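You operate a simulated robot arm through the tools that you are given. There is no shell and no other tool.

You are at the controls of a simulated robot arm. One attempt, no reset.

## Task
Seal the red pouch at the heat on the order board.
Fine: pouch from the rack, spill none; stand it in the tray; lever up, sealer left on. Set down upright: what you pick out.

The check looks at the end state, three seconds after you hand in, the way a careful person would. Anything else that was tipped, shoved, dropped, spilled or broken makes it a failure. A push-on lid holds only when it is set on centred and level and pressed home; a screw cap is set on level and turned clockwise until tight.

## Robot
A 6-joint arm with a two-finger gripper, fixed in place. Base frame: the origin is on the floor under the middle of its stand, x ahead of it, y to its left, z up. Units: m, degrees, N and s.
It reaches about 1.417 m from its shoulder. Its first joint turns from -166.0 to 166.0 degrees. Payload 3.43 kg.
The TCP is the grasp point between the finger pads, 0.02 m short of the fingertips. In the tool frame z runs along the fingers and y along their closing line. The gripper opens to 0.19 m; its body begins 0.248 m behind the TCP.
Orientation is that of the tool frame in the base frame, as [roll, pitch, yaw] about the fixed x, y, z axes, in that order (R = Rz(yaw) Ry(pitch) Rx(roll)). With the fingers straight down and closing along the base's y, the tool's x points along the base's -x, its y along +y and its z along -z.

## Interface
- The arm moves only by the tool apply_moves. Its argument "plan" is a list of rows, each an object (a shift or turn left out is 0, a gripper value left out holds the last) with "dp": the shift along the tool's x, y, z in units of 40 mm (1.0 is 40 mm), a list of three; "turn": the turn, a rotation vector about the tool's x, y, z in units of 8 degrees (1.0 is 8 degrees), a list of three; "gripper": the opening, from 0 (shut) to 1 (fully open). In form: [{"dp": [tx, ty, tz], "turn": [rx, ry, rz], "gripper": gripper}, ...]. A call has 1 to 20 rows; each row shifts and turns the commanded pose from where the row before left it, along the tool's axes as they then stand. A call with a number of a shift or a turn outside -1 to 1 is refused whole. A row lasts 0.2 s, in which the tool goes at most 0.05 m and 8.6 degrees; a call with a longer step from one row to the next is refused whole, and so is a gripper value outside its range. Where a pose cannot be reached the arm comes as near as it can. A force on the tool above 90 N (or 10 N above the force at the start of the call, whichever is more), or a blocked arm, ends the call early, and 0.2 s more pass. Each finger travels about 0.153 m/s and halts on what it meets, pressing with about 31 N; the grip force reading is that of the motor and also rises with nothing between the fingers. The clock runs only during rows and for 0.2 s after the last one: add rows that do not move to give the fingers time. It gives the time, the measured TCP pose, the force on the tool (base axes), the opening and the grip force at its end, in the units of the frame above (readings bear some noise), with the torque about the TCP (base axes, N m) and any sound that the robot's microphone picked up.
- Cameras (640 x 400 px; columns grow to the right, rows downward): "scene" is fixed at [0.0497, -0.5018, 1.6374]; the picture's right is [0.56, -0.83, 0.00], its down [-0.37, -0.25, -0.89] and it looks along [0.74, 0.50, -0.45] (base axes); focal length 344 px, centre (320, 200). "wrist" rides on the gripper at [0.07, -0.008, -0.288] in the tool frame; the picture's right is [0.12, 0.99, 0.00], its down [-0.96, 0.12, -0.25] and it looks along [-0.25, 0.03, 0.97] (tool axes); focal length 261 px, centre (320, 200). There is no depth. A picture from a camera that has moved, and an enlarged one, comes with that camera's place and axes in the base frame and with its lens.
- snapshot(camera): a new picture of that camera. No time passes.
- slide_trunk(by): moves the trunk up (or, below 0, down) by that many m; the arm rides with it, the base frame stays. It gives what a move gives, with no picture.
- zoom(camera, box): a new picture of the part [left, top, right, bottom] of that camera's present view, enlarged. No time passes.
- close_job(): hands the job in; it is judged then, once.

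Places have to be worked out from the pictures, the camera data and where the tool is seen. Open the gripper and draw the arm clear of the work before you hand the job in, unless the task says otherwise.

The tools are called after "Emit:" by a JSON object that holds its "name" and its "arguments". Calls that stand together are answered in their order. apply_moves: Moves the arm, as the interface text tells. Its arguments: {"type":"object","properties":{"plan":{"type":"array","items":{"type":"object","properties":{"dp":{"type":"array","items":{"type":"number"}},"turn":{"type":"array","items":{"type":"number"}},"gripper":{"type":"number"}}}}},"required":["plan"]} The other tools are called the same way: slide_trunk (by) moves the trunk up or down; snapshot (camera) takes a picture; zoom (camera, box) takes an enlarged picture of a part of a camera's view; close_job () hands the job in.

At the start:

```text
time_s: 0.0
tcp_pos: [0.5963, -0.1154, 1.4742]
orientation: [-180.0, -0.1, 180.0]
ft_force: [0.8, 0.5, 0.0]
ft_torque: [0.0, 0.01, 0.0]
opening: 0.1899
gripper_force: 0.1
trunk travel left (down, up): [-0.325, 0.115]
```

scene: 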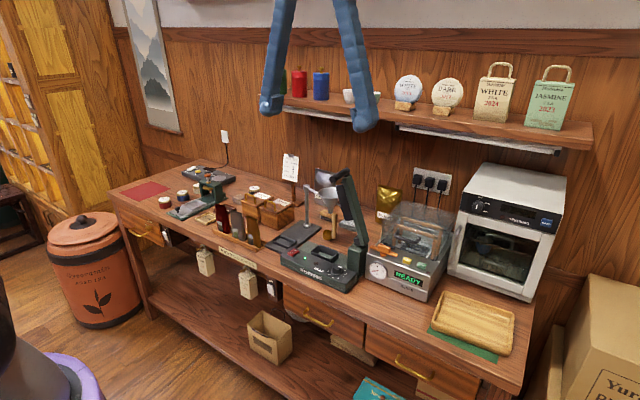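
wrist: 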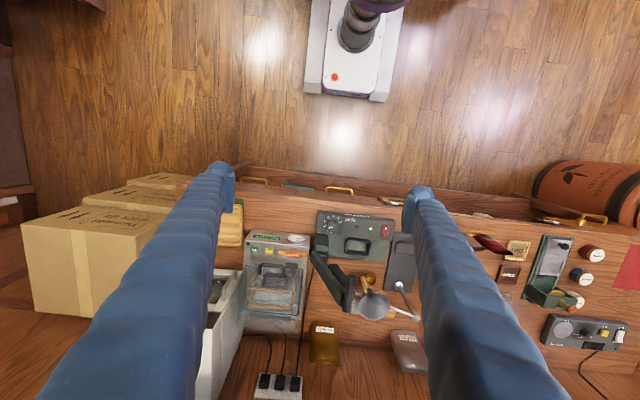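

I'll start by looking closely at the order board, the rack, the sealer and the tray with enlarged views.

Emit:
{"name": "zoom", "arguments": {"camera": "scene", "box": [260, 140, 340, 190]}}

Emit:
{"name": "zoom", "arguments": {"camera": "scene", "box": [180, 160, 340, 260]}}

Emit:
{"name": "zoom", "arguments": {"camera": "scene", "box": [270, 160, 430, 300]}}

Emit:
{"name": "zoom", "arguments": {"camera": "scene", "box": [100, 150, 260, 250]}}

Emit:
{"name": "zoom", "arguments": {"camera": "scene", "box": [350, 170, 560, 370]}}

```text
8.00 times, centred on (300, 165) of scene
camera zoom: at [0.0497, -0.5018, 1.6374], right [0.56, -0.83, 0.0], down [-0.37, -0.25, -0.89], along [0.74, 0.5, -0.45], focal length 2752 px, centre (480, 480)
```

zoom: 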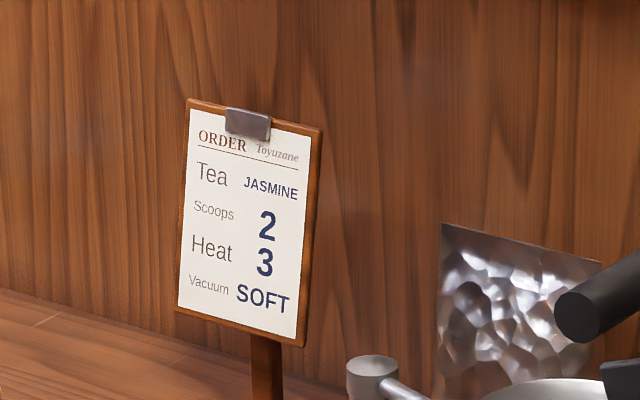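

```text
4.00 times, centred on (260, 210) of scene
camera zoom: at [0.0497, -0.5018, 1.6374], right [0.56, -0.83, 0.0], down [-0.37, -0.25, -0.89], along [0.74, 0.5, -0.45], focal length 1376 px, centre (560, 160)
```

zoom: 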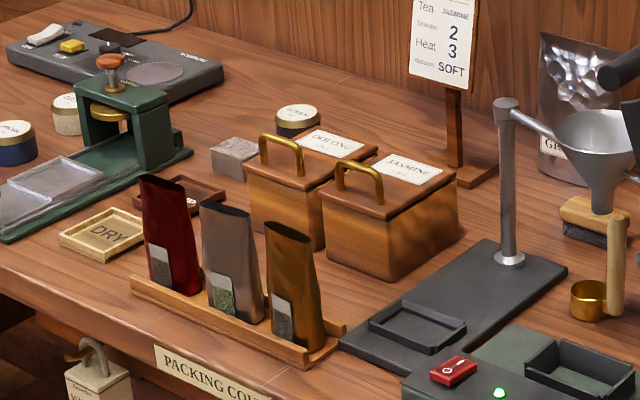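

```text
2.86 times, centred on (350, 230) of scene
camera zoom: at [0.0497, -0.5018, 1.6374], right [0.56, -0.83, 0.0], down [-0.37, -0.25, -0.89], along [0.74, 0.5, -0.45], focal length 983 px, centre (234, 114)
```

zoom: 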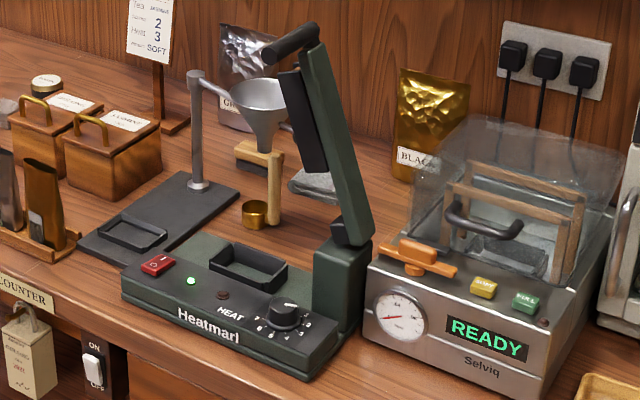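

```text
4.00 times, centred on (180, 200) of scene
camera zoom: at [0.0497, -0.5018, 1.6374], right [0.56, -0.83, 0.0], down [-0.37, -0.25, -0.89], along [0.74, 0.5, -0.45], focal length 1376 px, centre (880, 200)
```

zoom: 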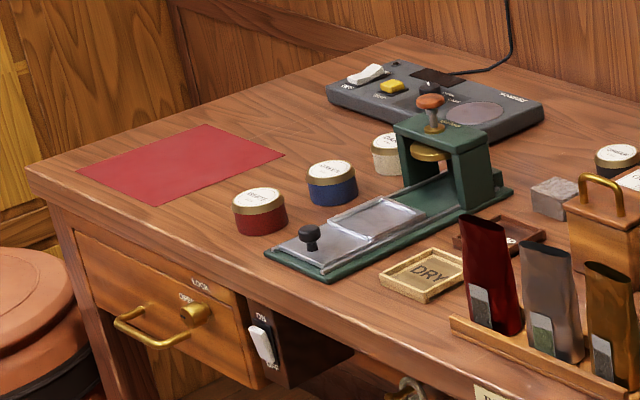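

```text
2.00 times, centred on (455, 270) of scene
camera zoom: at [0.0497, -0.5018, 1.6374], right [0.56, -0.83, 0.0], down [-0.37, -0.25, -0.89], along [0.74, 0.5, -0.45], focal length 688 px, centre (50, 60)
```

zoom: 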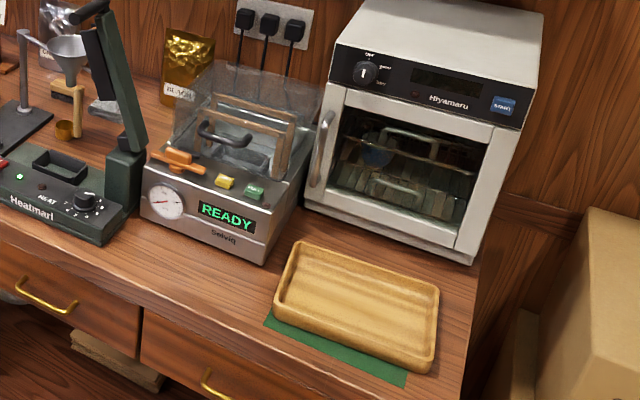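

The order reads Jasmine, 2 scoops, Heat 3, Vacuum SOFT. Next I look more closely at the sealer (dial, switch, lamp) and the rack, and take wrist views so I can triangulate positions.

Emit:
{"name": "zoom", "arguments": {"camera": "scene", "box": [276, 236, 372, 296]}}

Emit:
{"name": "zoom", "arguments": {"camera": "wrist", "box": [230, 180, 430, 320]}}

Emit:
{"name": "zoom", "arguments": {"camera": "wrist", "box": [440, 180, 640, 320]}}

Emit:
{"name": "zoom", "arguments": {"camera": "scene", "box": [200, 185, 280, 255]}}

Emit:
{"name": "zoom", "arguments": {"camera": "scene", "box": [300, 150, 400, 260]}}

```text
6.67 times, centred on (324, 266) of scene
camera zoom: at [0.0497, -0.5018, 1.6374], right [0.56, -0.83, 0.0], down [-0.37, -0.25, -0.89], along [0.74, 0.5, -0.45], focal length 2293 px, centre (293, -240)
```

zoom: 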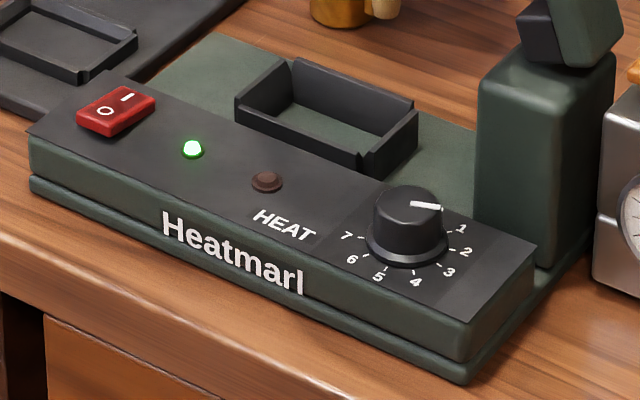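

```text
2.86 times, centred on (330, 250) of wrist
camera zoom: at [0.5271, -0.1241, 1.7616], right [-0.12, 0.99, 0.0], down [0.96, 0.12, 0.25], along [0.25, 0.03, -0.97], focal length 745 px, centre (291, 57)
```

zoom: 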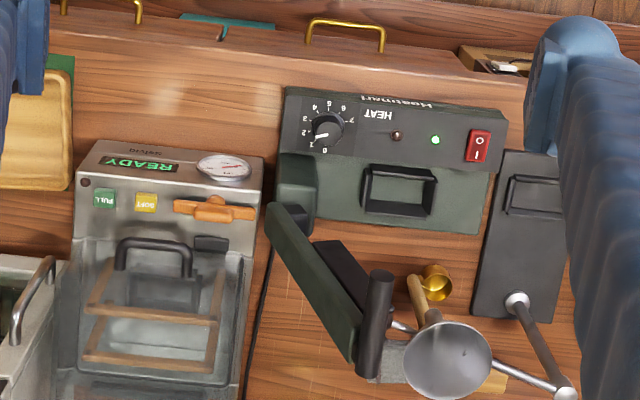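

```text
2.86 times, centred on (540, 250) of wrist
camera zoom: at [0.5271, -0.1241, 1.7616], right [-0.12, 0.99, 0.0], down [0.96, 0.12, 0.25], along [0.25, 0.03, -0.97], focal length 745 px, centre (-309, 57)
```

zoom: 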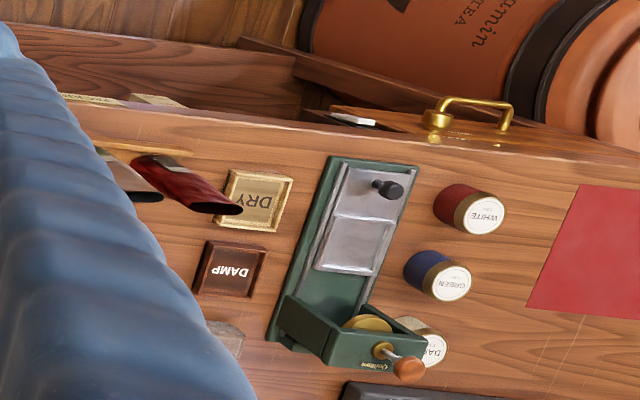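

```text
5.71 times, centred on (240, 220) of scene
camera zoom: at [0.0497, -0.5018, 1.6374], right [0.56, -0.83, 0.0], down [-0.37, -0.25, -0.89], along [0.74, 0.5, -0.45], focal length 1966 px, centre (777, 86)
```

zoom: 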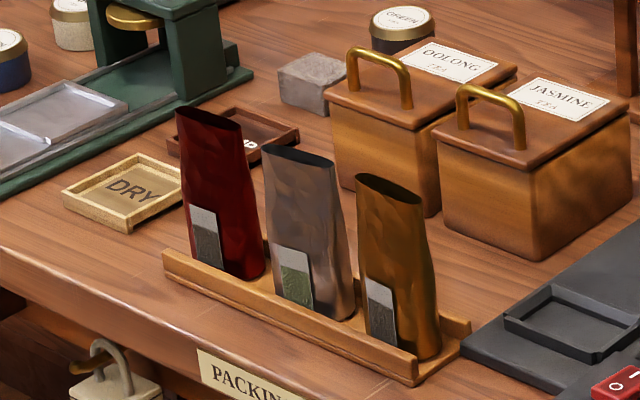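

```text
3.64 times, centred on (350, 205) of scene
camera zoom: at [0.0497, -0.5018, 1.6374], right [0.56, -0.83, 0.0], down [-0.37, -0.25, -0.89], along [0.74, 0.5, -0.45], focal length 1251 px, centre (211, 182)
```

zoom: 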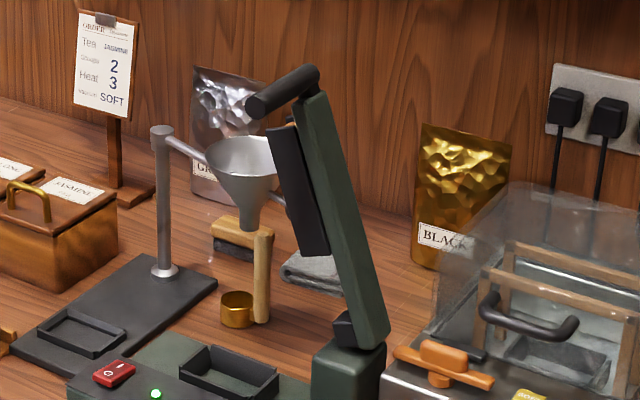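

From these views I estimate roughly: dial top (0.81, -0.05, 0.956), sealer well (0.894, 0.05, 0.92), lever handle end (0.825, -0.02, 1.245), red pouch mouth (0.82, 0.49, 1.007). I'll zoom further in on the dial, switch, pouches and lever before moving.

Emit:
{"name": "zoom", "arguments": {"camera": "wrist", "box": [316, 212, 348, 236]}}

Emit:
{"name": "zoom", "arguments": {"camera": "scene", "box": [324, 256, 350, 280]}}

Emit:
{"name": "zoom", "arguments": {"camera": "wrist", "box": [470, 215, 530, 255]}}

Emit:
{"name": "zoom", "arguments": {"camera": "scene", "box": [208, 196, 258, 246]}}

Emit:
{"name": "zoom", "arguments": {"camera": "wrist", "box": [300, 220, 400, 300]}}

Emit:
{"name": "zoom", "arguments": {"camera": "scene", "box": [280, 240, 330, 280]}}

```text
16.00 times, centred on (332, 224) of wrist
camera zoom: at [0.5271, -0.1241, 1.7616], right [-0.12, 0.99, 0.0], down [0.96, 0.12, 0.25], along [0.25, 0.03, -0.97], focal length 4170 px, centre (128, -184)
```

zoom: 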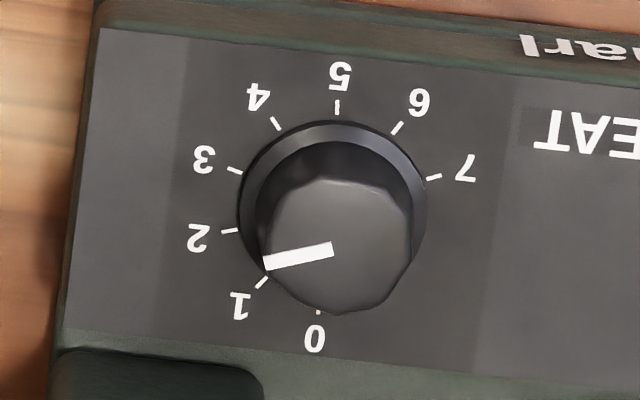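

```text
16.00 times, centred on (337, 268) of scene
camera zoom: at [0.0497, -0.5018, 1.6374], right [0.56, -0.83, 0.0], down [-0.37, -0.25, -0.89], along [0.74, 0.5, -0.45], focal length 5504 px, centre (48, -888)
```

zoom: 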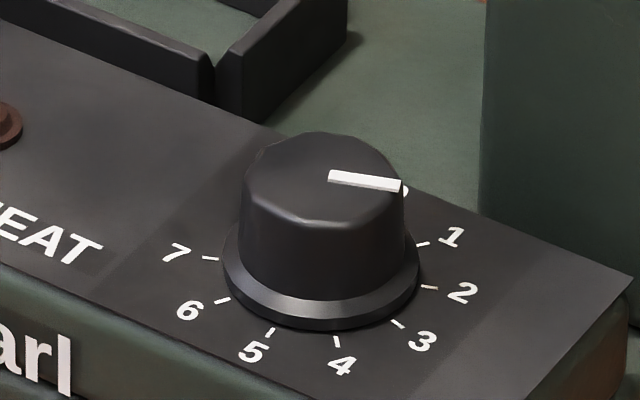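

```text
10.00 times, centred on (500, 235) of wrist
camera zoom: at [0.5271, -0.1241, 1.7616], right [-0.12, 0.99, 0.0], down [0.96, 0.12, 0.25], along [0.25, 0.03, -0.97], focal length 2606 px, centre (-1480, -150)
```

zoom: 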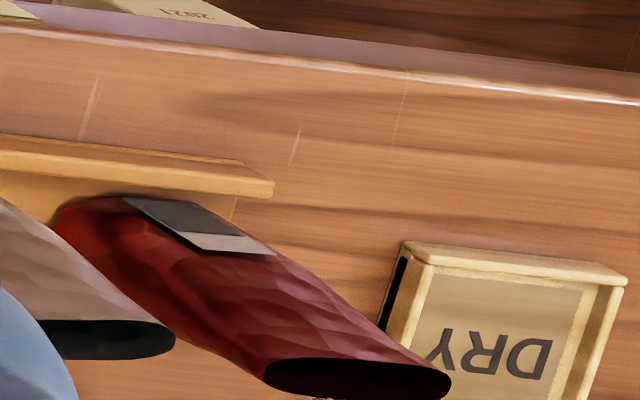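

```text
8.00 times, centred on (233, 221) of scene
camera zoom: at [0.0497, -0.5018, 1.6374], right [0.56, -0.83, 0.0], down [-0.37, -0.25, -0.89], along [0.74, 0.5, -0.45], focal length 2752 px, centre (1016, 32)
```

zoom: 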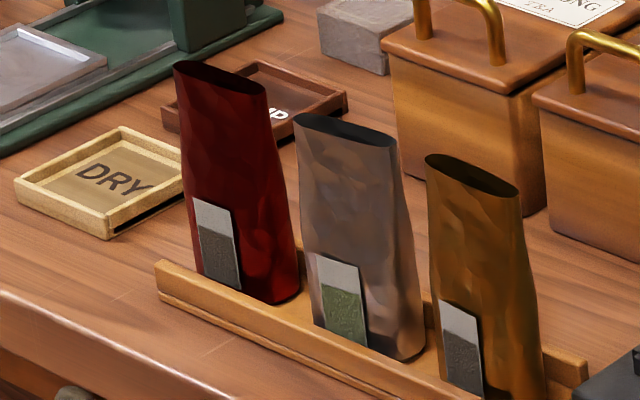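

```text
5.00 times, centred on (350, 260) of wrist
camera zoom: at [0.5271, -0.1241, 1.7616], right [-0.12, 0.99, 0.0], down [0.96, 0.12, 0.25], along [0.25, 0.03, -0.97], focal length 1303 px, centre (170, -100)
```

zoom: 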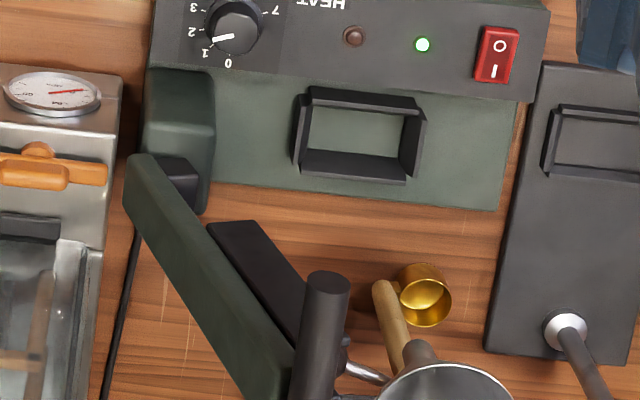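

```text
10.00 times, centred on (305, 260) of scene
camera zoom: at [0.0497, -0.5018, 1.6374], right [0.56, -0.83, 0.0], down [-0.37, -0.25, -0.89], along [0.74, 0.5, -0.45], focal length 3440 px, centre (470, -400)
```

zoom: 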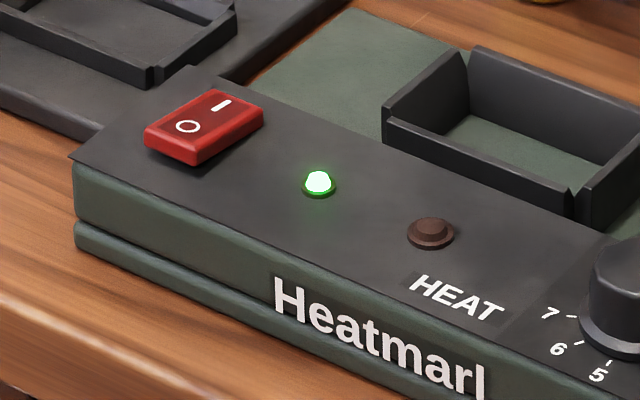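

The dial pointer lines up with 2 now and has to go to 3, which is about 35° clockwise seen from above. The lamp is green, so the sealer is on. I lower the arm to a safe spot in front of the sealer for closer pictures.

Emit:
{"name": "apply_moves", "arguments": {"plan": [{"dp": [-0.5, 0.2, 0.85]}, {"dp": [-0.5, 0.2, 0.85]}, {"dp": [-0.5, 0.2, 0.85]}, {"dp": [-0.5, 0.2, 0.85]}, {"dp": [-0.5, 0.2, 0.85]}, {"dp": [0, 0, 0]}]}}

Emit:
{"name": "snapshot", "arguments": {"camera": "wrist"}}

Emit:
{"name": "snapshot", "arguments": {"camera": "scene"}}

```text
time_s: 1.4
tcp_pos: [0.6981, -0.0771, 1.3062]
orientation: [180.0, 0.0, 179.9]
ft_force: [-0.6, -0.8, 0.6]
ft_torque: [-0.02, -0.08, -0.02]
opening: 0.1902
gripper_force: 0.1
trunk travel left (down, up): [-0.325, 0.115]
```

```text
taken
camera wrist: at [0.6276, -0.0861, 1.5936], right [-0.12, 0.99, 0.0], down [0.96, 0.12, 0.25], along [0.25, 0.03, -0.97], focal length 261 px, centre (320, 200)
```

wrist: 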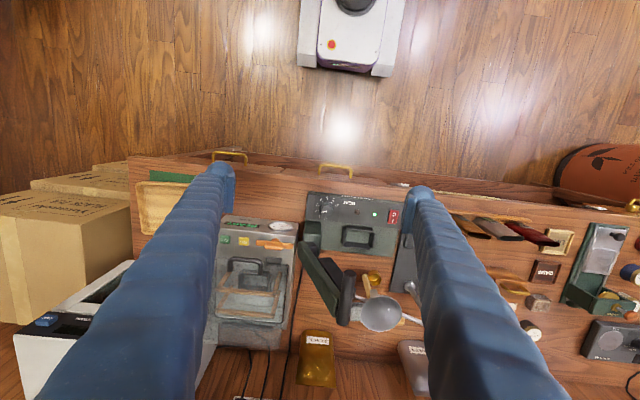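

```text
taken
```

scene: 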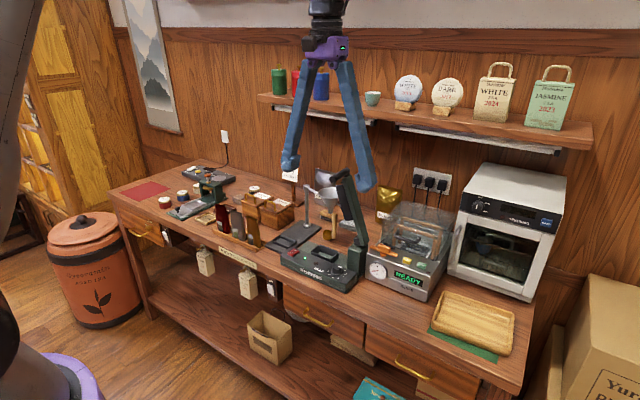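

The fingers are long and slanted out from a narrow wrist body. I'll zoom in from this nearer viewpoint to triangulate the knob, hinge block, lever, well and pouch.

Emit:
{"name": "zoom", "arguments": {"camera": "wrist", "box": [290, 185, 410, 260]}}

Emit:
{"name": "zoom", "arguments": {"camera": "wrist", "box": [290, 230, 430, 340]}}

Emit:
{"name": "zoom", "arguments": {"camera": "wrist", "box": [430, 190, 570, 290]}}

Emit:
{"name": "zoom", "arguments": {"camera": "scene", "box": [325, 165, 380, 290]}}

Emit:
{"name": "zoom", "arguments": {"camera": "scene", "box": [260, 0, 390, 200]}}

```text
5.33 times, centred on (350, 222) of wrist
camera zoom: at [0.6276, -0.0861, 1.5936], right [-0.12, 0.99, 0.0], down [0.96, 0.12, 0.25], along [0.25, 0.03, -0.97], focal length 1390 px, centre (160, 80)
```

zoom: 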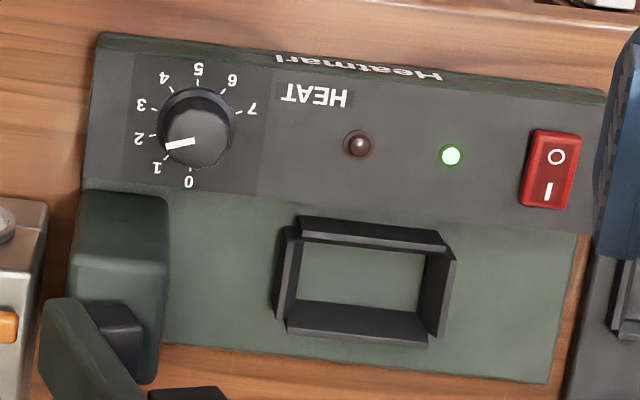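

```text
3.64 times, centred on (360, 285) of wrist
camera zoom: at [0.6276, -0.0861, 1.5936], right [-0.12, 0.99, 0.0], down [0.96, 0.12, 0.25], along [0.25, 0.03, -0.97], focal length 948 px, centre (174, -109)
```

zoom: 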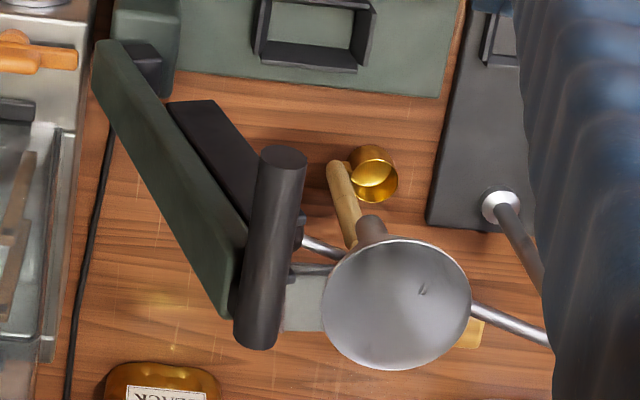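

```text
4.00 times, centred on (500, 240) of wrist
camera zoom: at [0.6276, -0.0861, 1.5936], right [-0.12, 0.99, 0.0], down [0.96, 0.12, 0.25], along [0.25, 0.03, -0.97], focal length 1043 px, centre (-400, 40)
```

zoom: 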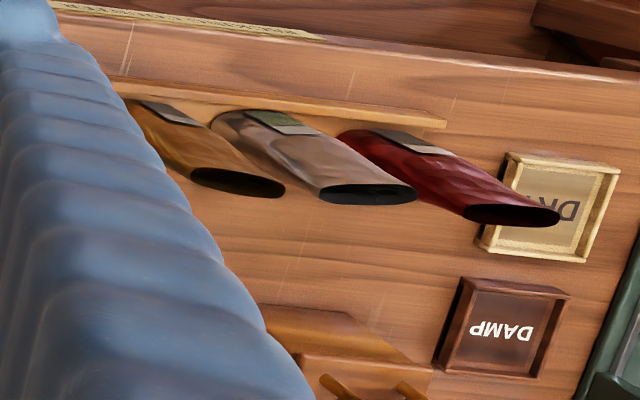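

```text
3.20 times, centred on (352, 228) of scene
camera zoom: at [0.0497, -0.5018, 1.6374], right [0.56, -0.83, 0.0], down [-0.37, -0.25, -0.89], along [0.74, 0.5, -0.45], focal length 1101 px, centre (216, 112)
```

zoom: 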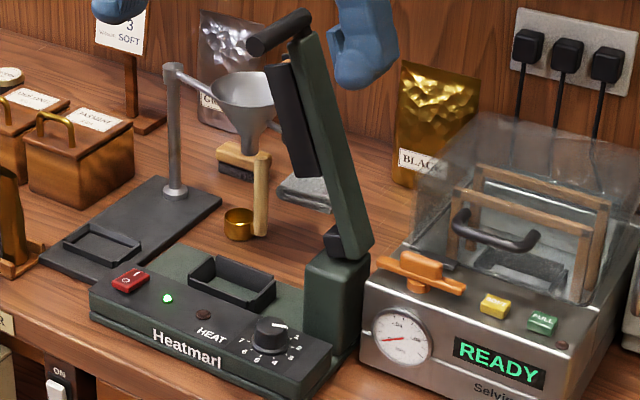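

```text
2.00 times, centred on (325, 100) of scene
camera zoom: at [0.0497, -0.5018, 1.6374], right [0.56, -0.83, 0.0], down [-0.37, -0.25, -0.89], along [0.74, 0.5, -0.45], focal length 688 px, centre (310, 400)
```

zoom: 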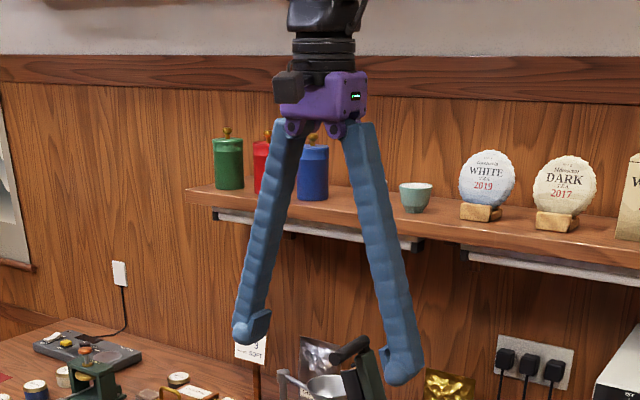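

Knob: about (0.819, -0.044), top z ≈ 0.95, with the hinge block behind it starting at x ≈ 0.86 and the raised handle at x ≥ 0.82, z ≈ 1.245. I'll tilt the tool 24° so the body leans back toward the robot, part-close the fingers and go to a point 8 cm short of the knob.

Emit:
{"name": "apply_moves", "arguments": {"plan": [{"turn": [0, -1, 0], "gripper": 0.37}, {"turn": [0, -1, 0]}, {"turn": [0, -1, 0]}, {"dp": [0.1, 0.1, 0.9]}, {"dp": [0.1, 0.1, 0.9]}, {"dp": [0.1, 0.1, 0.9]}, {"dp": [0.1, 0.1, 0.9]}, {"dp": [0.1, 0.1, 0.9]}, {"dp": [0.1, 0.1, 0.9]}, {"dp": [0.1, 0.1, 0.9]}, {"dp": [0.1, 0.1, 0.9]}, {"dp": [0, 0, 0]}]}}

Emit:
{"name": "snapshot", "arguments": {"camera": "wrist"}}

Emit:
{"name": "snapshot", "arguments": {"camera": "scene"}}

```text
time_s: 4.0
tcp_pos: [0.7825, -0.0441, 1.0309]
orientation: [-179.8, 23.9, -179.7]
ft_force: [0.5, 0.1, 1.0]
ft_torque: [0.02, -0.01, -0.03]
opening: 0.0702
gripper_force: 0.0
trunk travel left (down, up): [-0.325, 0.115]
```

```text
taken
camera wrist: at [0.6023, -0.0526, 1.2643], right [-0.11, 0.99, -0.05], down [0.78, 0.12, 0.62], along [0.62, 0.03, -0.79], focal length 261 px, centre (320, 200)
```

wrist: 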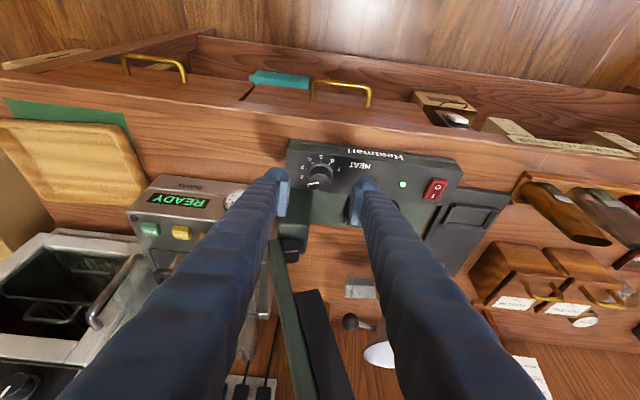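

```text
taken
```

scene: 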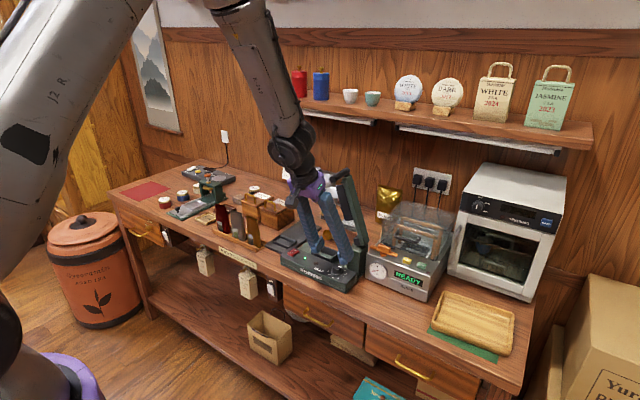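

The knob is visible between the fingertips. I'll zoom in to check how it sits relative to them.

Emit:
{"name": "zoom", "arguments": {"camera": "wrist", "box": [264, 140, 376, 220]}}

Emit:
{"name": "zoom", "arguments": {"camera": "scene", "box": [290, 190, 380, 300]}}

```text
5.00 times, centred on (320, 180) of wrist
camera zoom: at [0.6023, -0.0526, 1.2643], right [-0.11, 0.99, -0.05], down [0.78, 0.12, 0.62], along [0.62, 0.03, -0.79], focal length 1303 px, centre (320, 300)
```

zoom: 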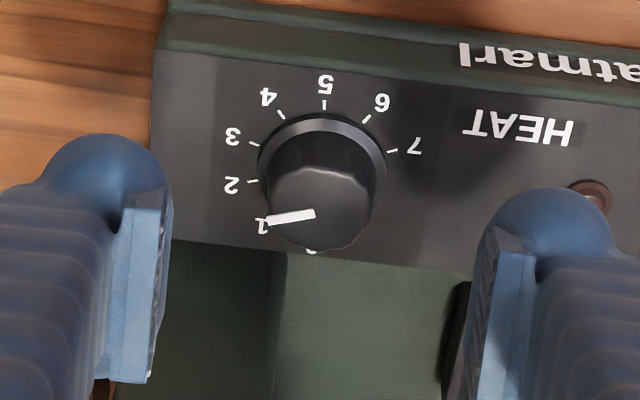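

```text
3.64 times, centred on (335, 245) of scene
camera zoom: at [0.0497, -0.5018, 1.6374], right [0.56, -0.83, 0.0], down [-0.37, -0.25, -0.89], along [0.74, 0.5, -0.45], focal length 1251 px, centre (266, 36)
```

zoom: 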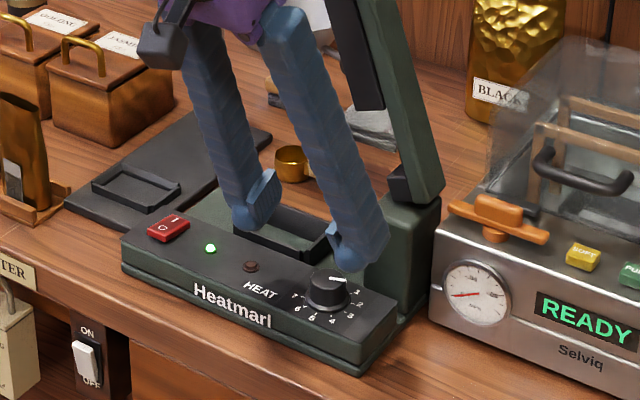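

Re-triangulated knob: about (0.820, -0.0445), top z ≈ 0.946, panel ≈ 0.923. I'll move in along the tool axis to TCP z ≈ 0.952 and check the readings before closing.

Emit:
{"name": "apply_moves", "arguments": {"plan": [{"dp": [-0.01, 0, 0.5]}, {"dp": [-0.01, 0, 0.5]}, {"dp": [-0.01, 0, 0.5]}, {"dp": [-0.01, 0, 0.4]}, {"dp": [-0.015, -0.01, 0.28]}, {"dp": [0, 0, 0]}]}}

Emit:
{"name": "zoom", "arguments": {"camera": "wrist", "box": [264, 140, 376, 220]}}

Emit:
{"name": "zoom", "arguments": {"camera": "scene", "box": [300, 230, 380, 300]}}

```text
time_s: 5.4
tcp_pos: [0.8227, -0.0432, 0.9491]
orientation: [-180.0, 24.1, 180.0]
ft_force: [0.7, 0.2, -0.8]
ft_torque: [0.01, -0.02, 0.04]
opening: 0.0702
gripper_force: 0.0
trunk travel left (down, up): [-0.325, 0.115]
```

```text
5.00 times, centred on (320, 180) of wrist
camera zoom: at [0.6412, -0.0523, 1.183], right [-0.11, 0.99, -0.05], down [0.78, 0.12, 0.62], along [0.62, 0.03, -0.79], focal length 1303 px, centre (320, 300)
```

zoom: 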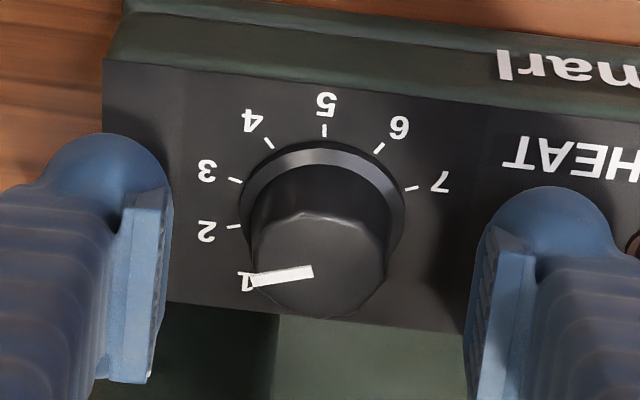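

```text
5.71 times, centred on (340, 265) of scene
camera zoom: at [0.0497, -0.5018, 1.6374], right [0.56, -0.83, 0.0], down [-0.37, -0.25, -0.89], along [0.74, 0.5, -0.45], focal length 1966 px, centre (206, -171)
```

zoom: 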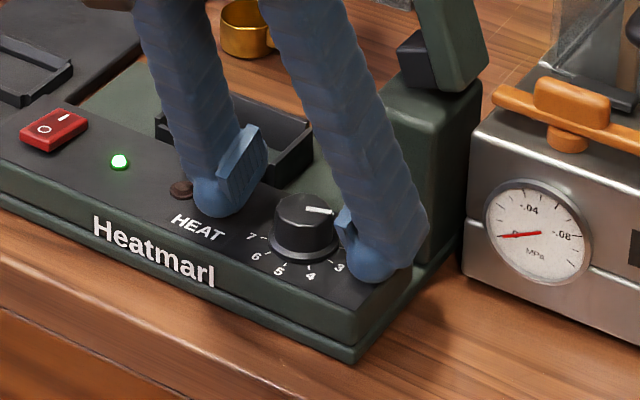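

TCP sits about 4–5 mm too far forward of the knob axis, so I shift back slightly and then close on the knob.

Emit:
{"name": "apply_moves", "arguments": {"plan": [{"dp": [0.12, -0.028, -0.05]}, {"dp": [0, 0, 0], "gripper": 0.22}, {"dp": [0, 0, 0], "gripper": 0.12}, {"dp": [0, 0, 0], "gripper": 0.05}, {"dp": [0, 0, 0]}]}}

Emit:
{"name": "zoom", "arguments": {"camera": "wrist", "box": [264, 140, 376, 220]}}

Emit:
{"name": "zoom", "arguments": {"camera": "scene", "box": [300, 230, 380, 300]}}

```text
time_s: 6.6
tcp_pos: [0.8157, -0.045, 0.9494]
orientation: [179.9, 23.9, 180.0]
ft_force: [0.3, -2.1, 0.6]
ft_torque: [0.03, 0.01, 0.0]
opening: 0.0308
gripper_force: 45.1
trunk travel left (down, up): [-0.325, 0.115]
```

```text
5.00 times, centred on (320, 180) of wrist
camera zoom: at [0.6364, -0.0533, 1.183], right [-0.11, 0.99, -0.05], down [0.78, 0.12, 0.62], along [0.62, 0.03, -0.79], focal length 1303 px, centre (320, 300)
```

zoom: 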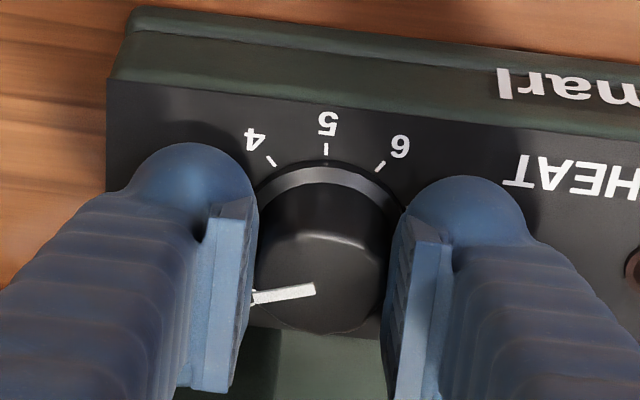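

```text
5.71 times, centred on (340, 265) of scene
camera zoom: at [0.0497, -0.5018, 1.6374], right [0.56, -0.83, 0.0], down [-0.37, -0.25, -0.89], along [0.74, 0.5, -0.45], focal length 1966 px, centre (206, -171)
```

zoom: 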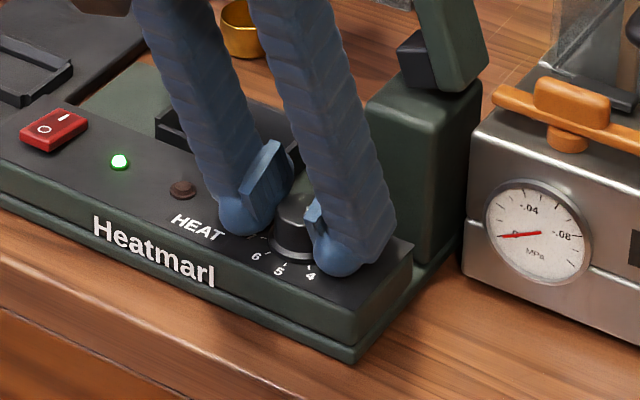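

The knob is gripped (31 mm). Now I turn about the vertical axis, clockwise from above, in two stages — first about 26°.

Emit:
{"name": "apply_moves", "arguments": {"plan": [{"turn": [0.325, 0, 0.731]}, {"turn": [0.325, 0, 0.731]}, {"turn": [0.325, 0, 0.731]}, {"turn": [0.325, 0, 0.731]}, {"dp": [0, 0, 0]}]}}

Emit:
{"name": "zoom", "arguments": {"camera": "wrist", "box": [264, 140, 376, 220]}}

Emit:
{"name": "zoom", "arguments": {"camera": "scene", "box": [300, 230, 380, 300]}}

```text
time_s: 7.8
tcp_pos: [0.8055, -0.0436, 0.9465]
orientation: [177.5, 22.0, 173.0]
ft_force: [24.3, 16.6, 46.0]
ft_torque: [0.21, -0.52, 0.23]
opening: 0.03
gripper_force: 44.6
out of reach, approached as far as the arm can: row 1, 2, 3, 4
trunk travel left (down, up): [-0.325, 0.115]
```

```text
5.00 times, centred on (320, 180) of wrist
camera zoom: at [0.6317, -0.0432, 1.1861], right [0.0, 1.0, -0.01], down [0.8, 0.01, 0.59], along [0.59, 0.0, -0.8], focal length 1303 px, centre (320, 300)
```

zoom: 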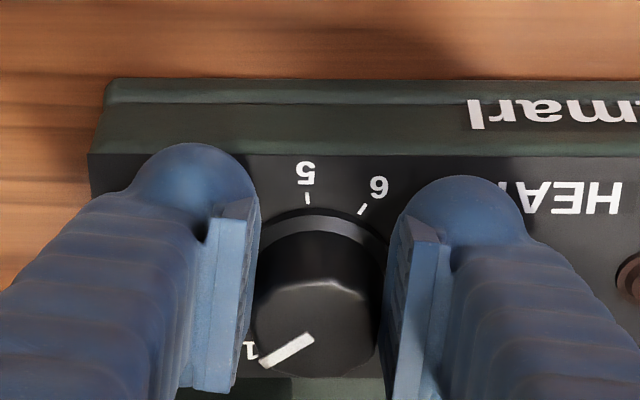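

```text
5.71 times, centred on (340, 265) of scene
camera zoom: at [0.0497, -0.5018, 1.6374], right [0.56, -0.83, 0.0], down [-0.37, -0.25, -0.89], along [0.74, 0.5, -0.45], focal length 1966 px, centre (206, -171)
```

zoom: 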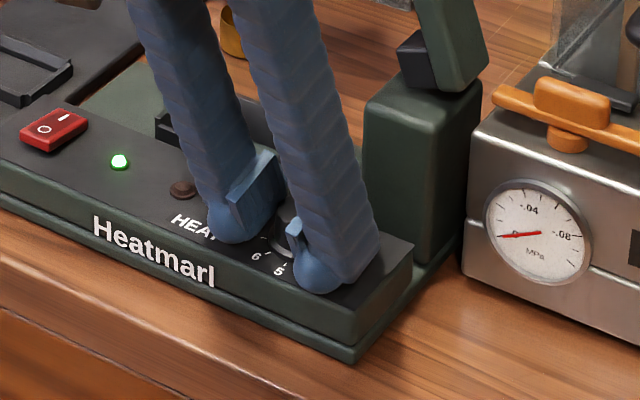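

The clockwise turn runs into an arm limit in this posture and left some load on the tool. I reverse one step first and check how the commanded pose behaves.

Emit:
{"name": "apply_moves", "arguments": {"plan": [{"turn": [-0.325, 0, -0.731]}]}}

```text
time_s: 8.2
tcp_pos: [0.8027, -0.0456, 0.9456]
orientation: [176.7, 22.0, 177.6]
ft_force: [21.6, 21.1, 41.9]
ft_torque: [0.43, -0.3, 0.48]
opening: 0.0314
gripper_force: 44.8
trunk travel left (down, up): [-0.325, 0.115]
```

The command was clamped at the reachable pose, so TCP has drifted about 13 mm toward −x. I ease it back toward the knob axis and up a little to unload, then read the forces.

Emit:
{"name": "apply_moves", "arguments": {"plan": [{"dp": [-0.18, 0, -0.05]}, {"dp": [0, 0, 0]}]}}

Emit:
{"name": "zoom", "arguments": {"camera": "wrist", "box": [264, 140, 376, 220]}}

```text
time_s: 8.8
tcp_pos: [0.8025, -0.046, 0.9444]
orientation: [177.6, 21.4, 179.4]
ft_force: [-11.7, 17.7, 13.7]
ft_torque: [0.03, -0.1, 0.3]
opening: 0.0297
gripper_force: 44.8
trunk travel left (down, up): [-0.325, 0.115]
```

```text
5.00 times, centred on (320, 180) of wrist
camera zoom: at [0.6318, -0.0643, 1.1862], right [-0.12, 0.99, 0.0], down [0.81, 0.1, 0.59], along [0.58, 0.07, -0.81], focal length 1303 px, centre (320, 300)
```

zoom: 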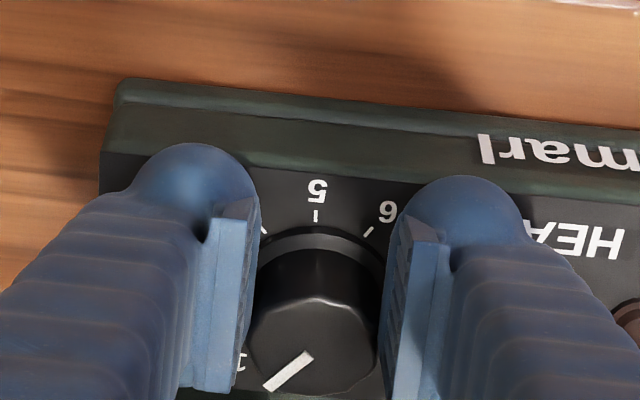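

The knob slipped to about 1 instead of turning up to 3; it's still adjustable. I release it, back straight out along the tool axis, and test in free space which way the tool can rotate.

Emit:
{"name": "apply_moves", "arguments": {"plan": [{"dp": [0, 0, -0.05], "gripper": 0.3}, {"dp": [0, 0, 0], "gripper": 0.4}, {"dp": [0, 0, -0.5]}, {"dp": [0, 0, -1]}, {"dp": [0, 0, -1]}, {"dp": [0, 0, -1]}, {"dp": [0, 0, 0]}]}}

Emit:
{"name": "zoom", "arguments": {"camera": "scene", "box": [276, 226, 376, 296]}}

Emit:
{"name": "zoom", "arguments": {"camera": "wrist", "box": [264, 120, 376, 200]}}

```text
time_s: 10.4
tcp_pos: [0.7556, -0.0506, 1.0784]
orientation: [177.4, 21.5, 179.4]
ft_force: [0.2, 0.8, -0.3]
ft_torque: [0.0, 0.04, -0.01]
opening: 0.076
gripper_force: 0.0
trunk travel left (down, up): [-0.325, 0.115]
```

```text
5.71 times, centred on (326, 261) of scene
camera zoom: at [0.0497, -0.5018, 1.6374], right [0.56, -0.83, 0.0], down [-0.37, -0.25, -0.89], along [0.74, 0.5, -0.45], focal length 1966 px, centre (286, -149)
```

zoom: 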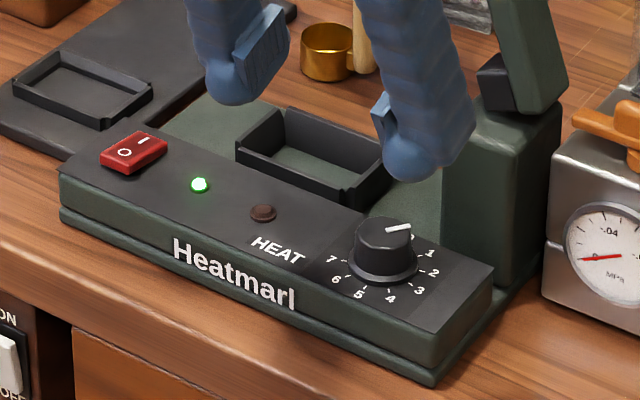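

```text
5.00 times, centred on (320, 160) of wrist
camera zoom: at [0.5849, -0.0699, 1.3187], right [-0.11, 0.99, 0.0], down [0.8, 0.09, 0.59], along [0.58, 0.07, -0.81], focal length 1303 px, centre (320, 400)
```

zoom: 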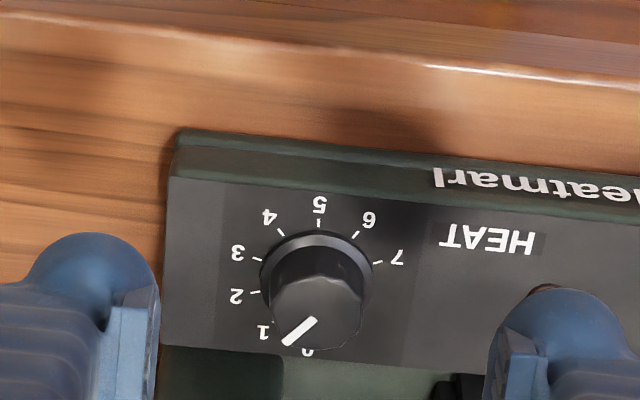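

The dial now reads 1, and the sealer looks unmoved. I back off to a clear spot, restore a vertical tool, and test rotation about the tool axis both ways.

Emit:
{"name": "apply_moves", "arguments": {"plan": [{"dp": [0, 0, -1]}, {"dp": [0, 0, -1]}, {"dp": [0.5, 0, -1]}, {"dp": [0.5, 0, -0.5], "turn": [0, 0.9, 0]}, {"turn": [0, 0.9, 0]}, {"turn": [0, 0.9, 0]}, {"dp": [0, 0, 0]}]}}

Emit:
{"name": "apply_moves", "arguments": {"plan": [{"turn": [0, 0, 1]}, {"turn": [0, 0, 1]}, {"turn": [0, 0, 1]}, {"turn": [0, 0, 1]}, {"dp": [0, 0, 0]}]}}

```text
time_s: 12.0
tcp_pos: [0.6649, -0.0558, 1.1965]
orientation: [177.6, 0.1, -179.7]
ft_force: [-0.1, 0.6, 0.2]
ft_torque: [0.03, -0.06, 0.01]
opening: 0.0758
gripper_force: 0.1
trunk travel left (down, up): [-0.325, 0.115]
```

```text
time_s: 13.2
tcp_pos: [0.6653, -0.0559, 1.1951]
orientation: [178.1, -1.2, 148.2]
ft_force: [0.8, 0.7, 0.3]
ft_torque: [0.01, 0.02, 0.02]
opening: 0.076
gripper_force: 0.1
trunk travel left (down, up): [-0.325, 0.115]
```

Vertical rotation clockwise works here (32° reached), so the earlier failure looks like a straight-wrist posture. I'll raise the tool, then lower the trunk so the forearm is flatter and the wrist is well bent.

Emit:
{"name": "apply_moves", "arguments": {"plan": [{"turn": [0, 0, -1]}, {"turn": [0, 0, -1]}, {"turn": [0, 0, -1]}, {"turn": [0, 0, -1]}, {"dp": [0, 0, -1]}, {"dp": [0, 0, -1]}, {"dp": [0, 0, -1]}, {"dp": [0, 0, -1]}, {"dp": [0, 0, -1]}, {"dp": [0, 0, 0]}]}}

Emit:
{"name": "slide_trunk", "arguments": {"by": -0.25}}

Emit:
{"name": "snapshot", "arguments": {"camera": "scene"}}

```text
time_s: 15.4
tcp_pos: [0.6661, -0.0659, 1.3947]
orientation: [177.6, 0.0, -179.8]
ft_force: [-0.3, -0.8, -0.1]
ft_torque: [0.02, 0.05, 0.0]
opening: 0.0758
gripper_force: 0.1
trunk travel left (down, up): [-0.325, 0.115]
```

```text
time_s: 18.0
tcp_pos: [0.6646, -0.0651, 1.1459]
orientation: [177.6, 0.1, -179.8]
ft_force: [-0.7, -0.3, -0.7]
ft_torque: [-0.01, 0.01, 0.01]
opening: 0.0761
gripper_force: 0.0
trunk travel left (down, up): [-0.075, 0.365]
```

```text
taken
```

scene: 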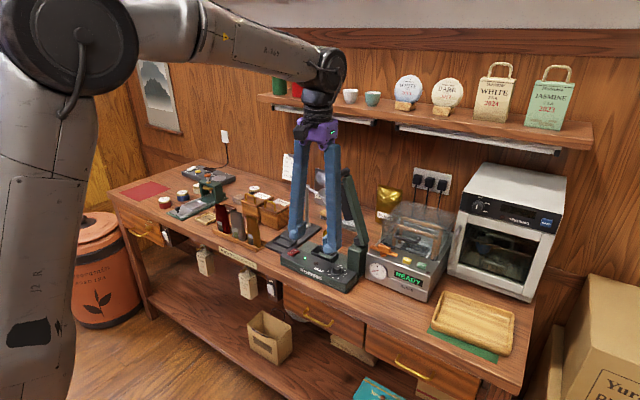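

The forearm is now level and the wrist bent. I straighten the small roll, tilt 24° again and go back to the pre-approach point, then test rotation there before touching the knob.

Emit:
{"name": "apply_moves", "arguments": {"plan": [{"turn": [0.3, 0, 0]}, {"turn": [0, -1, 0]}, {"turn": [0, -1, 0]}, {"turn": [0, -1, 0]}, {"dp": [-0.3, 0.104, 0.758]}, {"dp": [-0.3, 0.104, 0.758]}, {"dp": [-0.3, 0.104, 0.758]}, {"dp": [-0.3, 0.104, 0.758]}, {"dp": [-0.3, 0.104, 0.758]}, {"dp": [0, 0, 0]}]}}

Emit:
{"name": "apply_moves", "arguments": {"plan": [{"turn": [0.366, 0, 0.822]}, {"turn": [0.366, 0, 0.822]}, {"turn": [0.366, 0, 0.822]}, {"turn": [0.366, 0, 0.822]}, {"dp": [0, 0, 0]}]}}

```text
time_s: 20.2
tcp_pos: [0.7817, -0.0445, 1.0305]
orientation: [-179.9, 24.0, -179.7]
ft_force: [1.5, 0.8, -0.1]
ft_torque: [-0.01, 0.04, 0.03]
opening: 0.0761
gripper_force: 0.0
trunk travel left (down, up): [-0.075, 0.365]
```

```text
time_s: 21.4
tcp_pos: [0.7809, -0.0437, 1.0303]
orientation: [180.0, 24.1, 151.4]
ft_force: [0.2, 0.8, -0.4]
ft_torque: [-0.06, 0.02, -0.02]
opening: 0.0758
gripper_force: 0.1
trunk travel left (down, up): [-0.075, 0.365]
```

Rotation with the tilt is fine now (yaw 151°). I rotate back to about +5°, then move in on the knob again.

Emit:
{"name": "apply_moves", "arguments": {"plan": [{"turn": [-0.366, 0, -0.822]}, {"turn": [-0.366, 0, -0.822]}, {"turn": [-0.366, 0, -0.822]}, {"turn": [-0.366, 0, -0.822]}, {"turn": [-0.244, 0, -0.548]}, {"dp": [0, -0.03, 0.6]}, {"dp": [0, -0.03, 0.6]}, {"dp": [0, -0.03, 0.6]}, {"dp": [-0.015, 0, 0.42]}, {"dp": [0, 0, 0]}]}}

Emit:
{"name": "zoom", "arguments": {"camera": "wrist", "box": [264, 140, 376, 220]}}

Emit:
{"name": "zoom", "arguments": {"camera": "scene", "box": [300, 230, 380, 300]}}

```text
time_s: 23.6
tcp_pos: [0.8184, -0.0456, 0.9504]
orientation: [180.0, 24.0, -174.9]
ft_force: [0.1, 0.9, -0.3]
ft_torque: [-0.03, 0.01, -0.01]
opening: 0.0758
gripper_force: 0.0
trunk travel left (down, up): [-0.075, 0.365]
```

```text
5.00 times, centred on (320, 180) of wrist
camera zoom: at [0.6388, -0.0687, 1.1831], right [-0.2, 0.98, -0.05], down [0.76, 0.18, 0.62], along [0.61, 0.08, -0.78], focal length 1303 px, centre (320, 300)
```

zoom: 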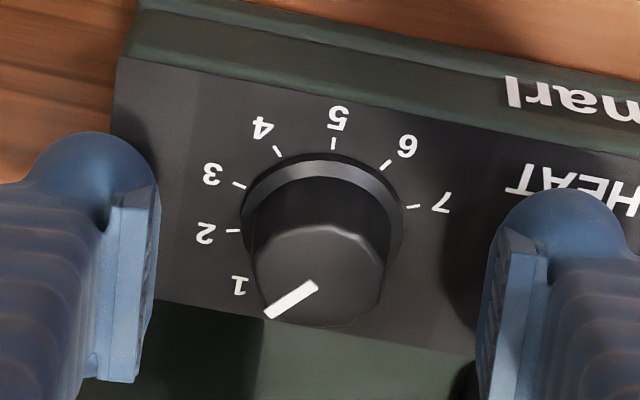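

```text
5.71 times, centred on (340, 265) of scene
camera zoom: at [0.0497, -0.5018, 1.6374], right [0.56, -0.83, 0.0], down [-0.37, -0.25, -0.89], along [0.74, 0.5, -0.45], focal length 1966 px, centre (206, -171)
```

zoom: 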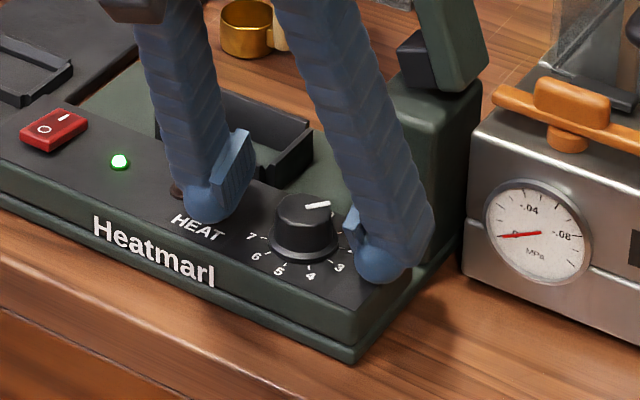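

The knob is centred between the pads. Closing, then turning clockwise about 37°.

Emit:
{"name": "apply_moves", "arguments": {"plan": [{"gripper": 0.22}, {"gripper": 0.12}, {"gripper": 0.05}, {"dp": [0, 0, 0]}, {"turn": [0.325, 0, 0.731]}, {"turn": [0.325, 0, 0.731]}, {"turn": [0.325, 0, 0.731]}, {"turn": [0.325, 0, 0.731]}, {"turn": [0.325, 0, 0.731]}, {"turn": [0.244, 0, 0.548]}, {"dp": [0, 0, 0]}]}}

Emit:
{"name": "zoom", "arguments": {"camera": "wrist", "box": [264, 140, 376, 220]}}

Emit:
{"name": "zoom", "arguments": {"camera": "scene", "box": [300, 230, 380, 300]}}

```text
time_s: 26.0
tcp_pos: [0.8196, -0.0441, 0.9498]
orientation: [179.9, 24.1, 148.3]
ft_force: [11.1, -2.6, 2.6]
ft_torque: [-0.17, -0.26, 0.04]
opening: 0.0309
gripper_force: 44.6
trunk travel left (down, up): [-0.075, 0.365]
```

```text
5.00 times, centred on (320, 180) of wrist
camera zoom: at [0.6603, 0.0443, 1.1835], right [0.43, 0.9, -0.05], down [0.72, -0.31, 0.62], along [0.54, -0.3, -0.78], focal length 1303 px, centre (320, 300)
```

zoom: 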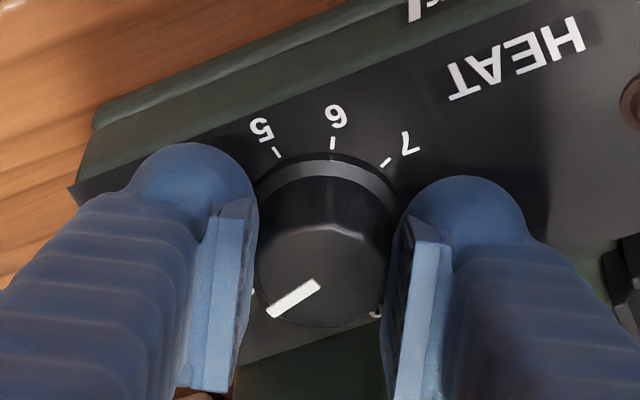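

```text
5.71 times, centred on (340, 265) of scene
camera zoom: at [0.0497, -0.5018, 1.6374], right [0.56, -0.83, 0.0], down [-0.37, -0.25, -0.89], along [0.74, 0.5, -0.45], focal length 1966 px, centre (206, -171)
```

zoom: 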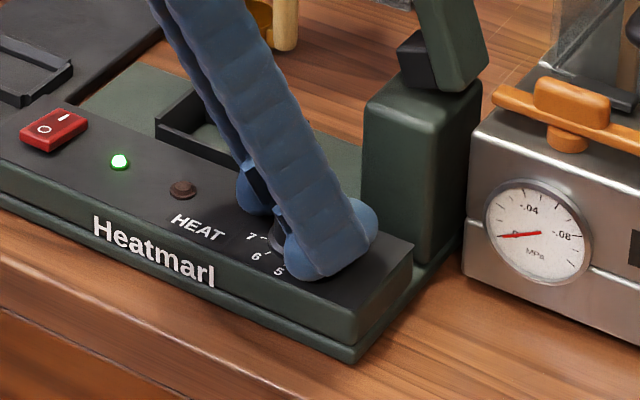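

The knob followed; by tool yaw it should now be at about 2.1. I release, back off 2.5 cm, rotate back and regrasp for the remaining ~32°.

Emit:
{"name": "apply_moves", "arguments": {"plan": [{"gripper": 0.2}, {"gripper": 0.39}, {"dp": [0, 0, 0]}, {"dp": [0, 0, -0.7]}, {"turn": [-0.325, 0, -0.731]}, {"turn": [-0.325, 0, -0.731]}, {"turn": [-0.325, 0, -0.731]}, {"turn": [-0.325, 0, -0.731]}, {"turn": [-0.325, 0, -0.731]}, {"turn": [-0.244, 0, -0.548]}, {"dp": [0, 0, 0]}]}}

Emit:
{"name": "zoom", "arguments": {"camera": "wrist", "box": [264, 140, 376, 220]}}

Emit:
{"name": "zoom", "arguments": {"camera": "scene", "box": [310, 240, 370, 290]}}

```text
time_s: 28.4
tcp_pos: [0.8083, -0.038, 0.9756]
orientation: [180.0, 23.9, -174.9]
ft_force: [0.5, -0.6, 0.1]
ft_torque: [0.01, 0.04, 0.0]
opening: 0.0744
gripper_force: 0.1
trunk travel left (down, up): [-0.075, 0.365]
```

```text
5.00 times, centred on (320, 180) of wrist
camera zoom: at [0.6285, -0.0628, 1.2087], right [-0.2, 0.98, -0.05], down [0.76, 0.18, 0.62], along [0.61, 0.08, -0.78], focal length 1303 px, centre (320, 300)
```

zoom: 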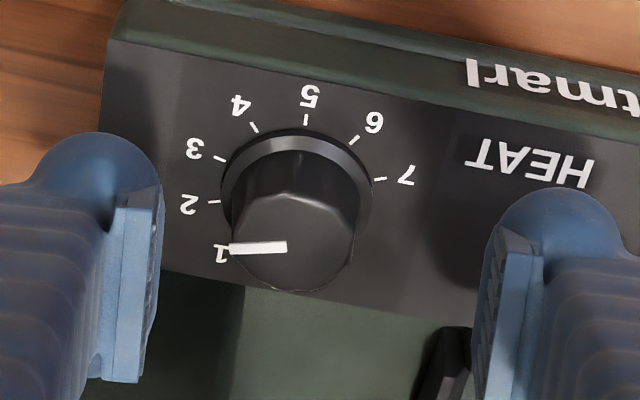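

```text
8.00 times, centred on (340, 265) of scene
camera zoom: at [0.0497, -0.5018, 1.6374], right [0.56, -0.83, 0.0], down [-0.37, -0.25, -0.89], along [0.74, 0.5, -0.45], focal length 2752 px, centre (160, -320)
```

zoom: 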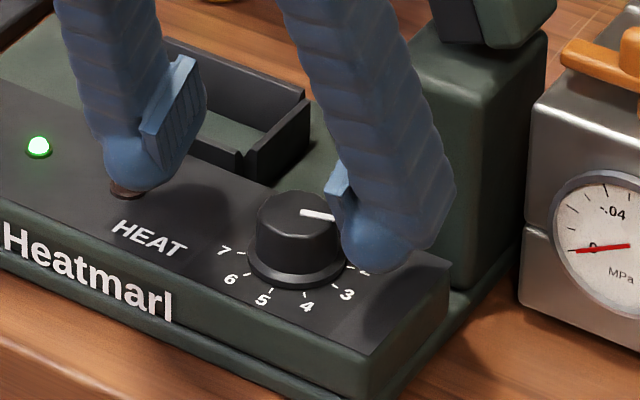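

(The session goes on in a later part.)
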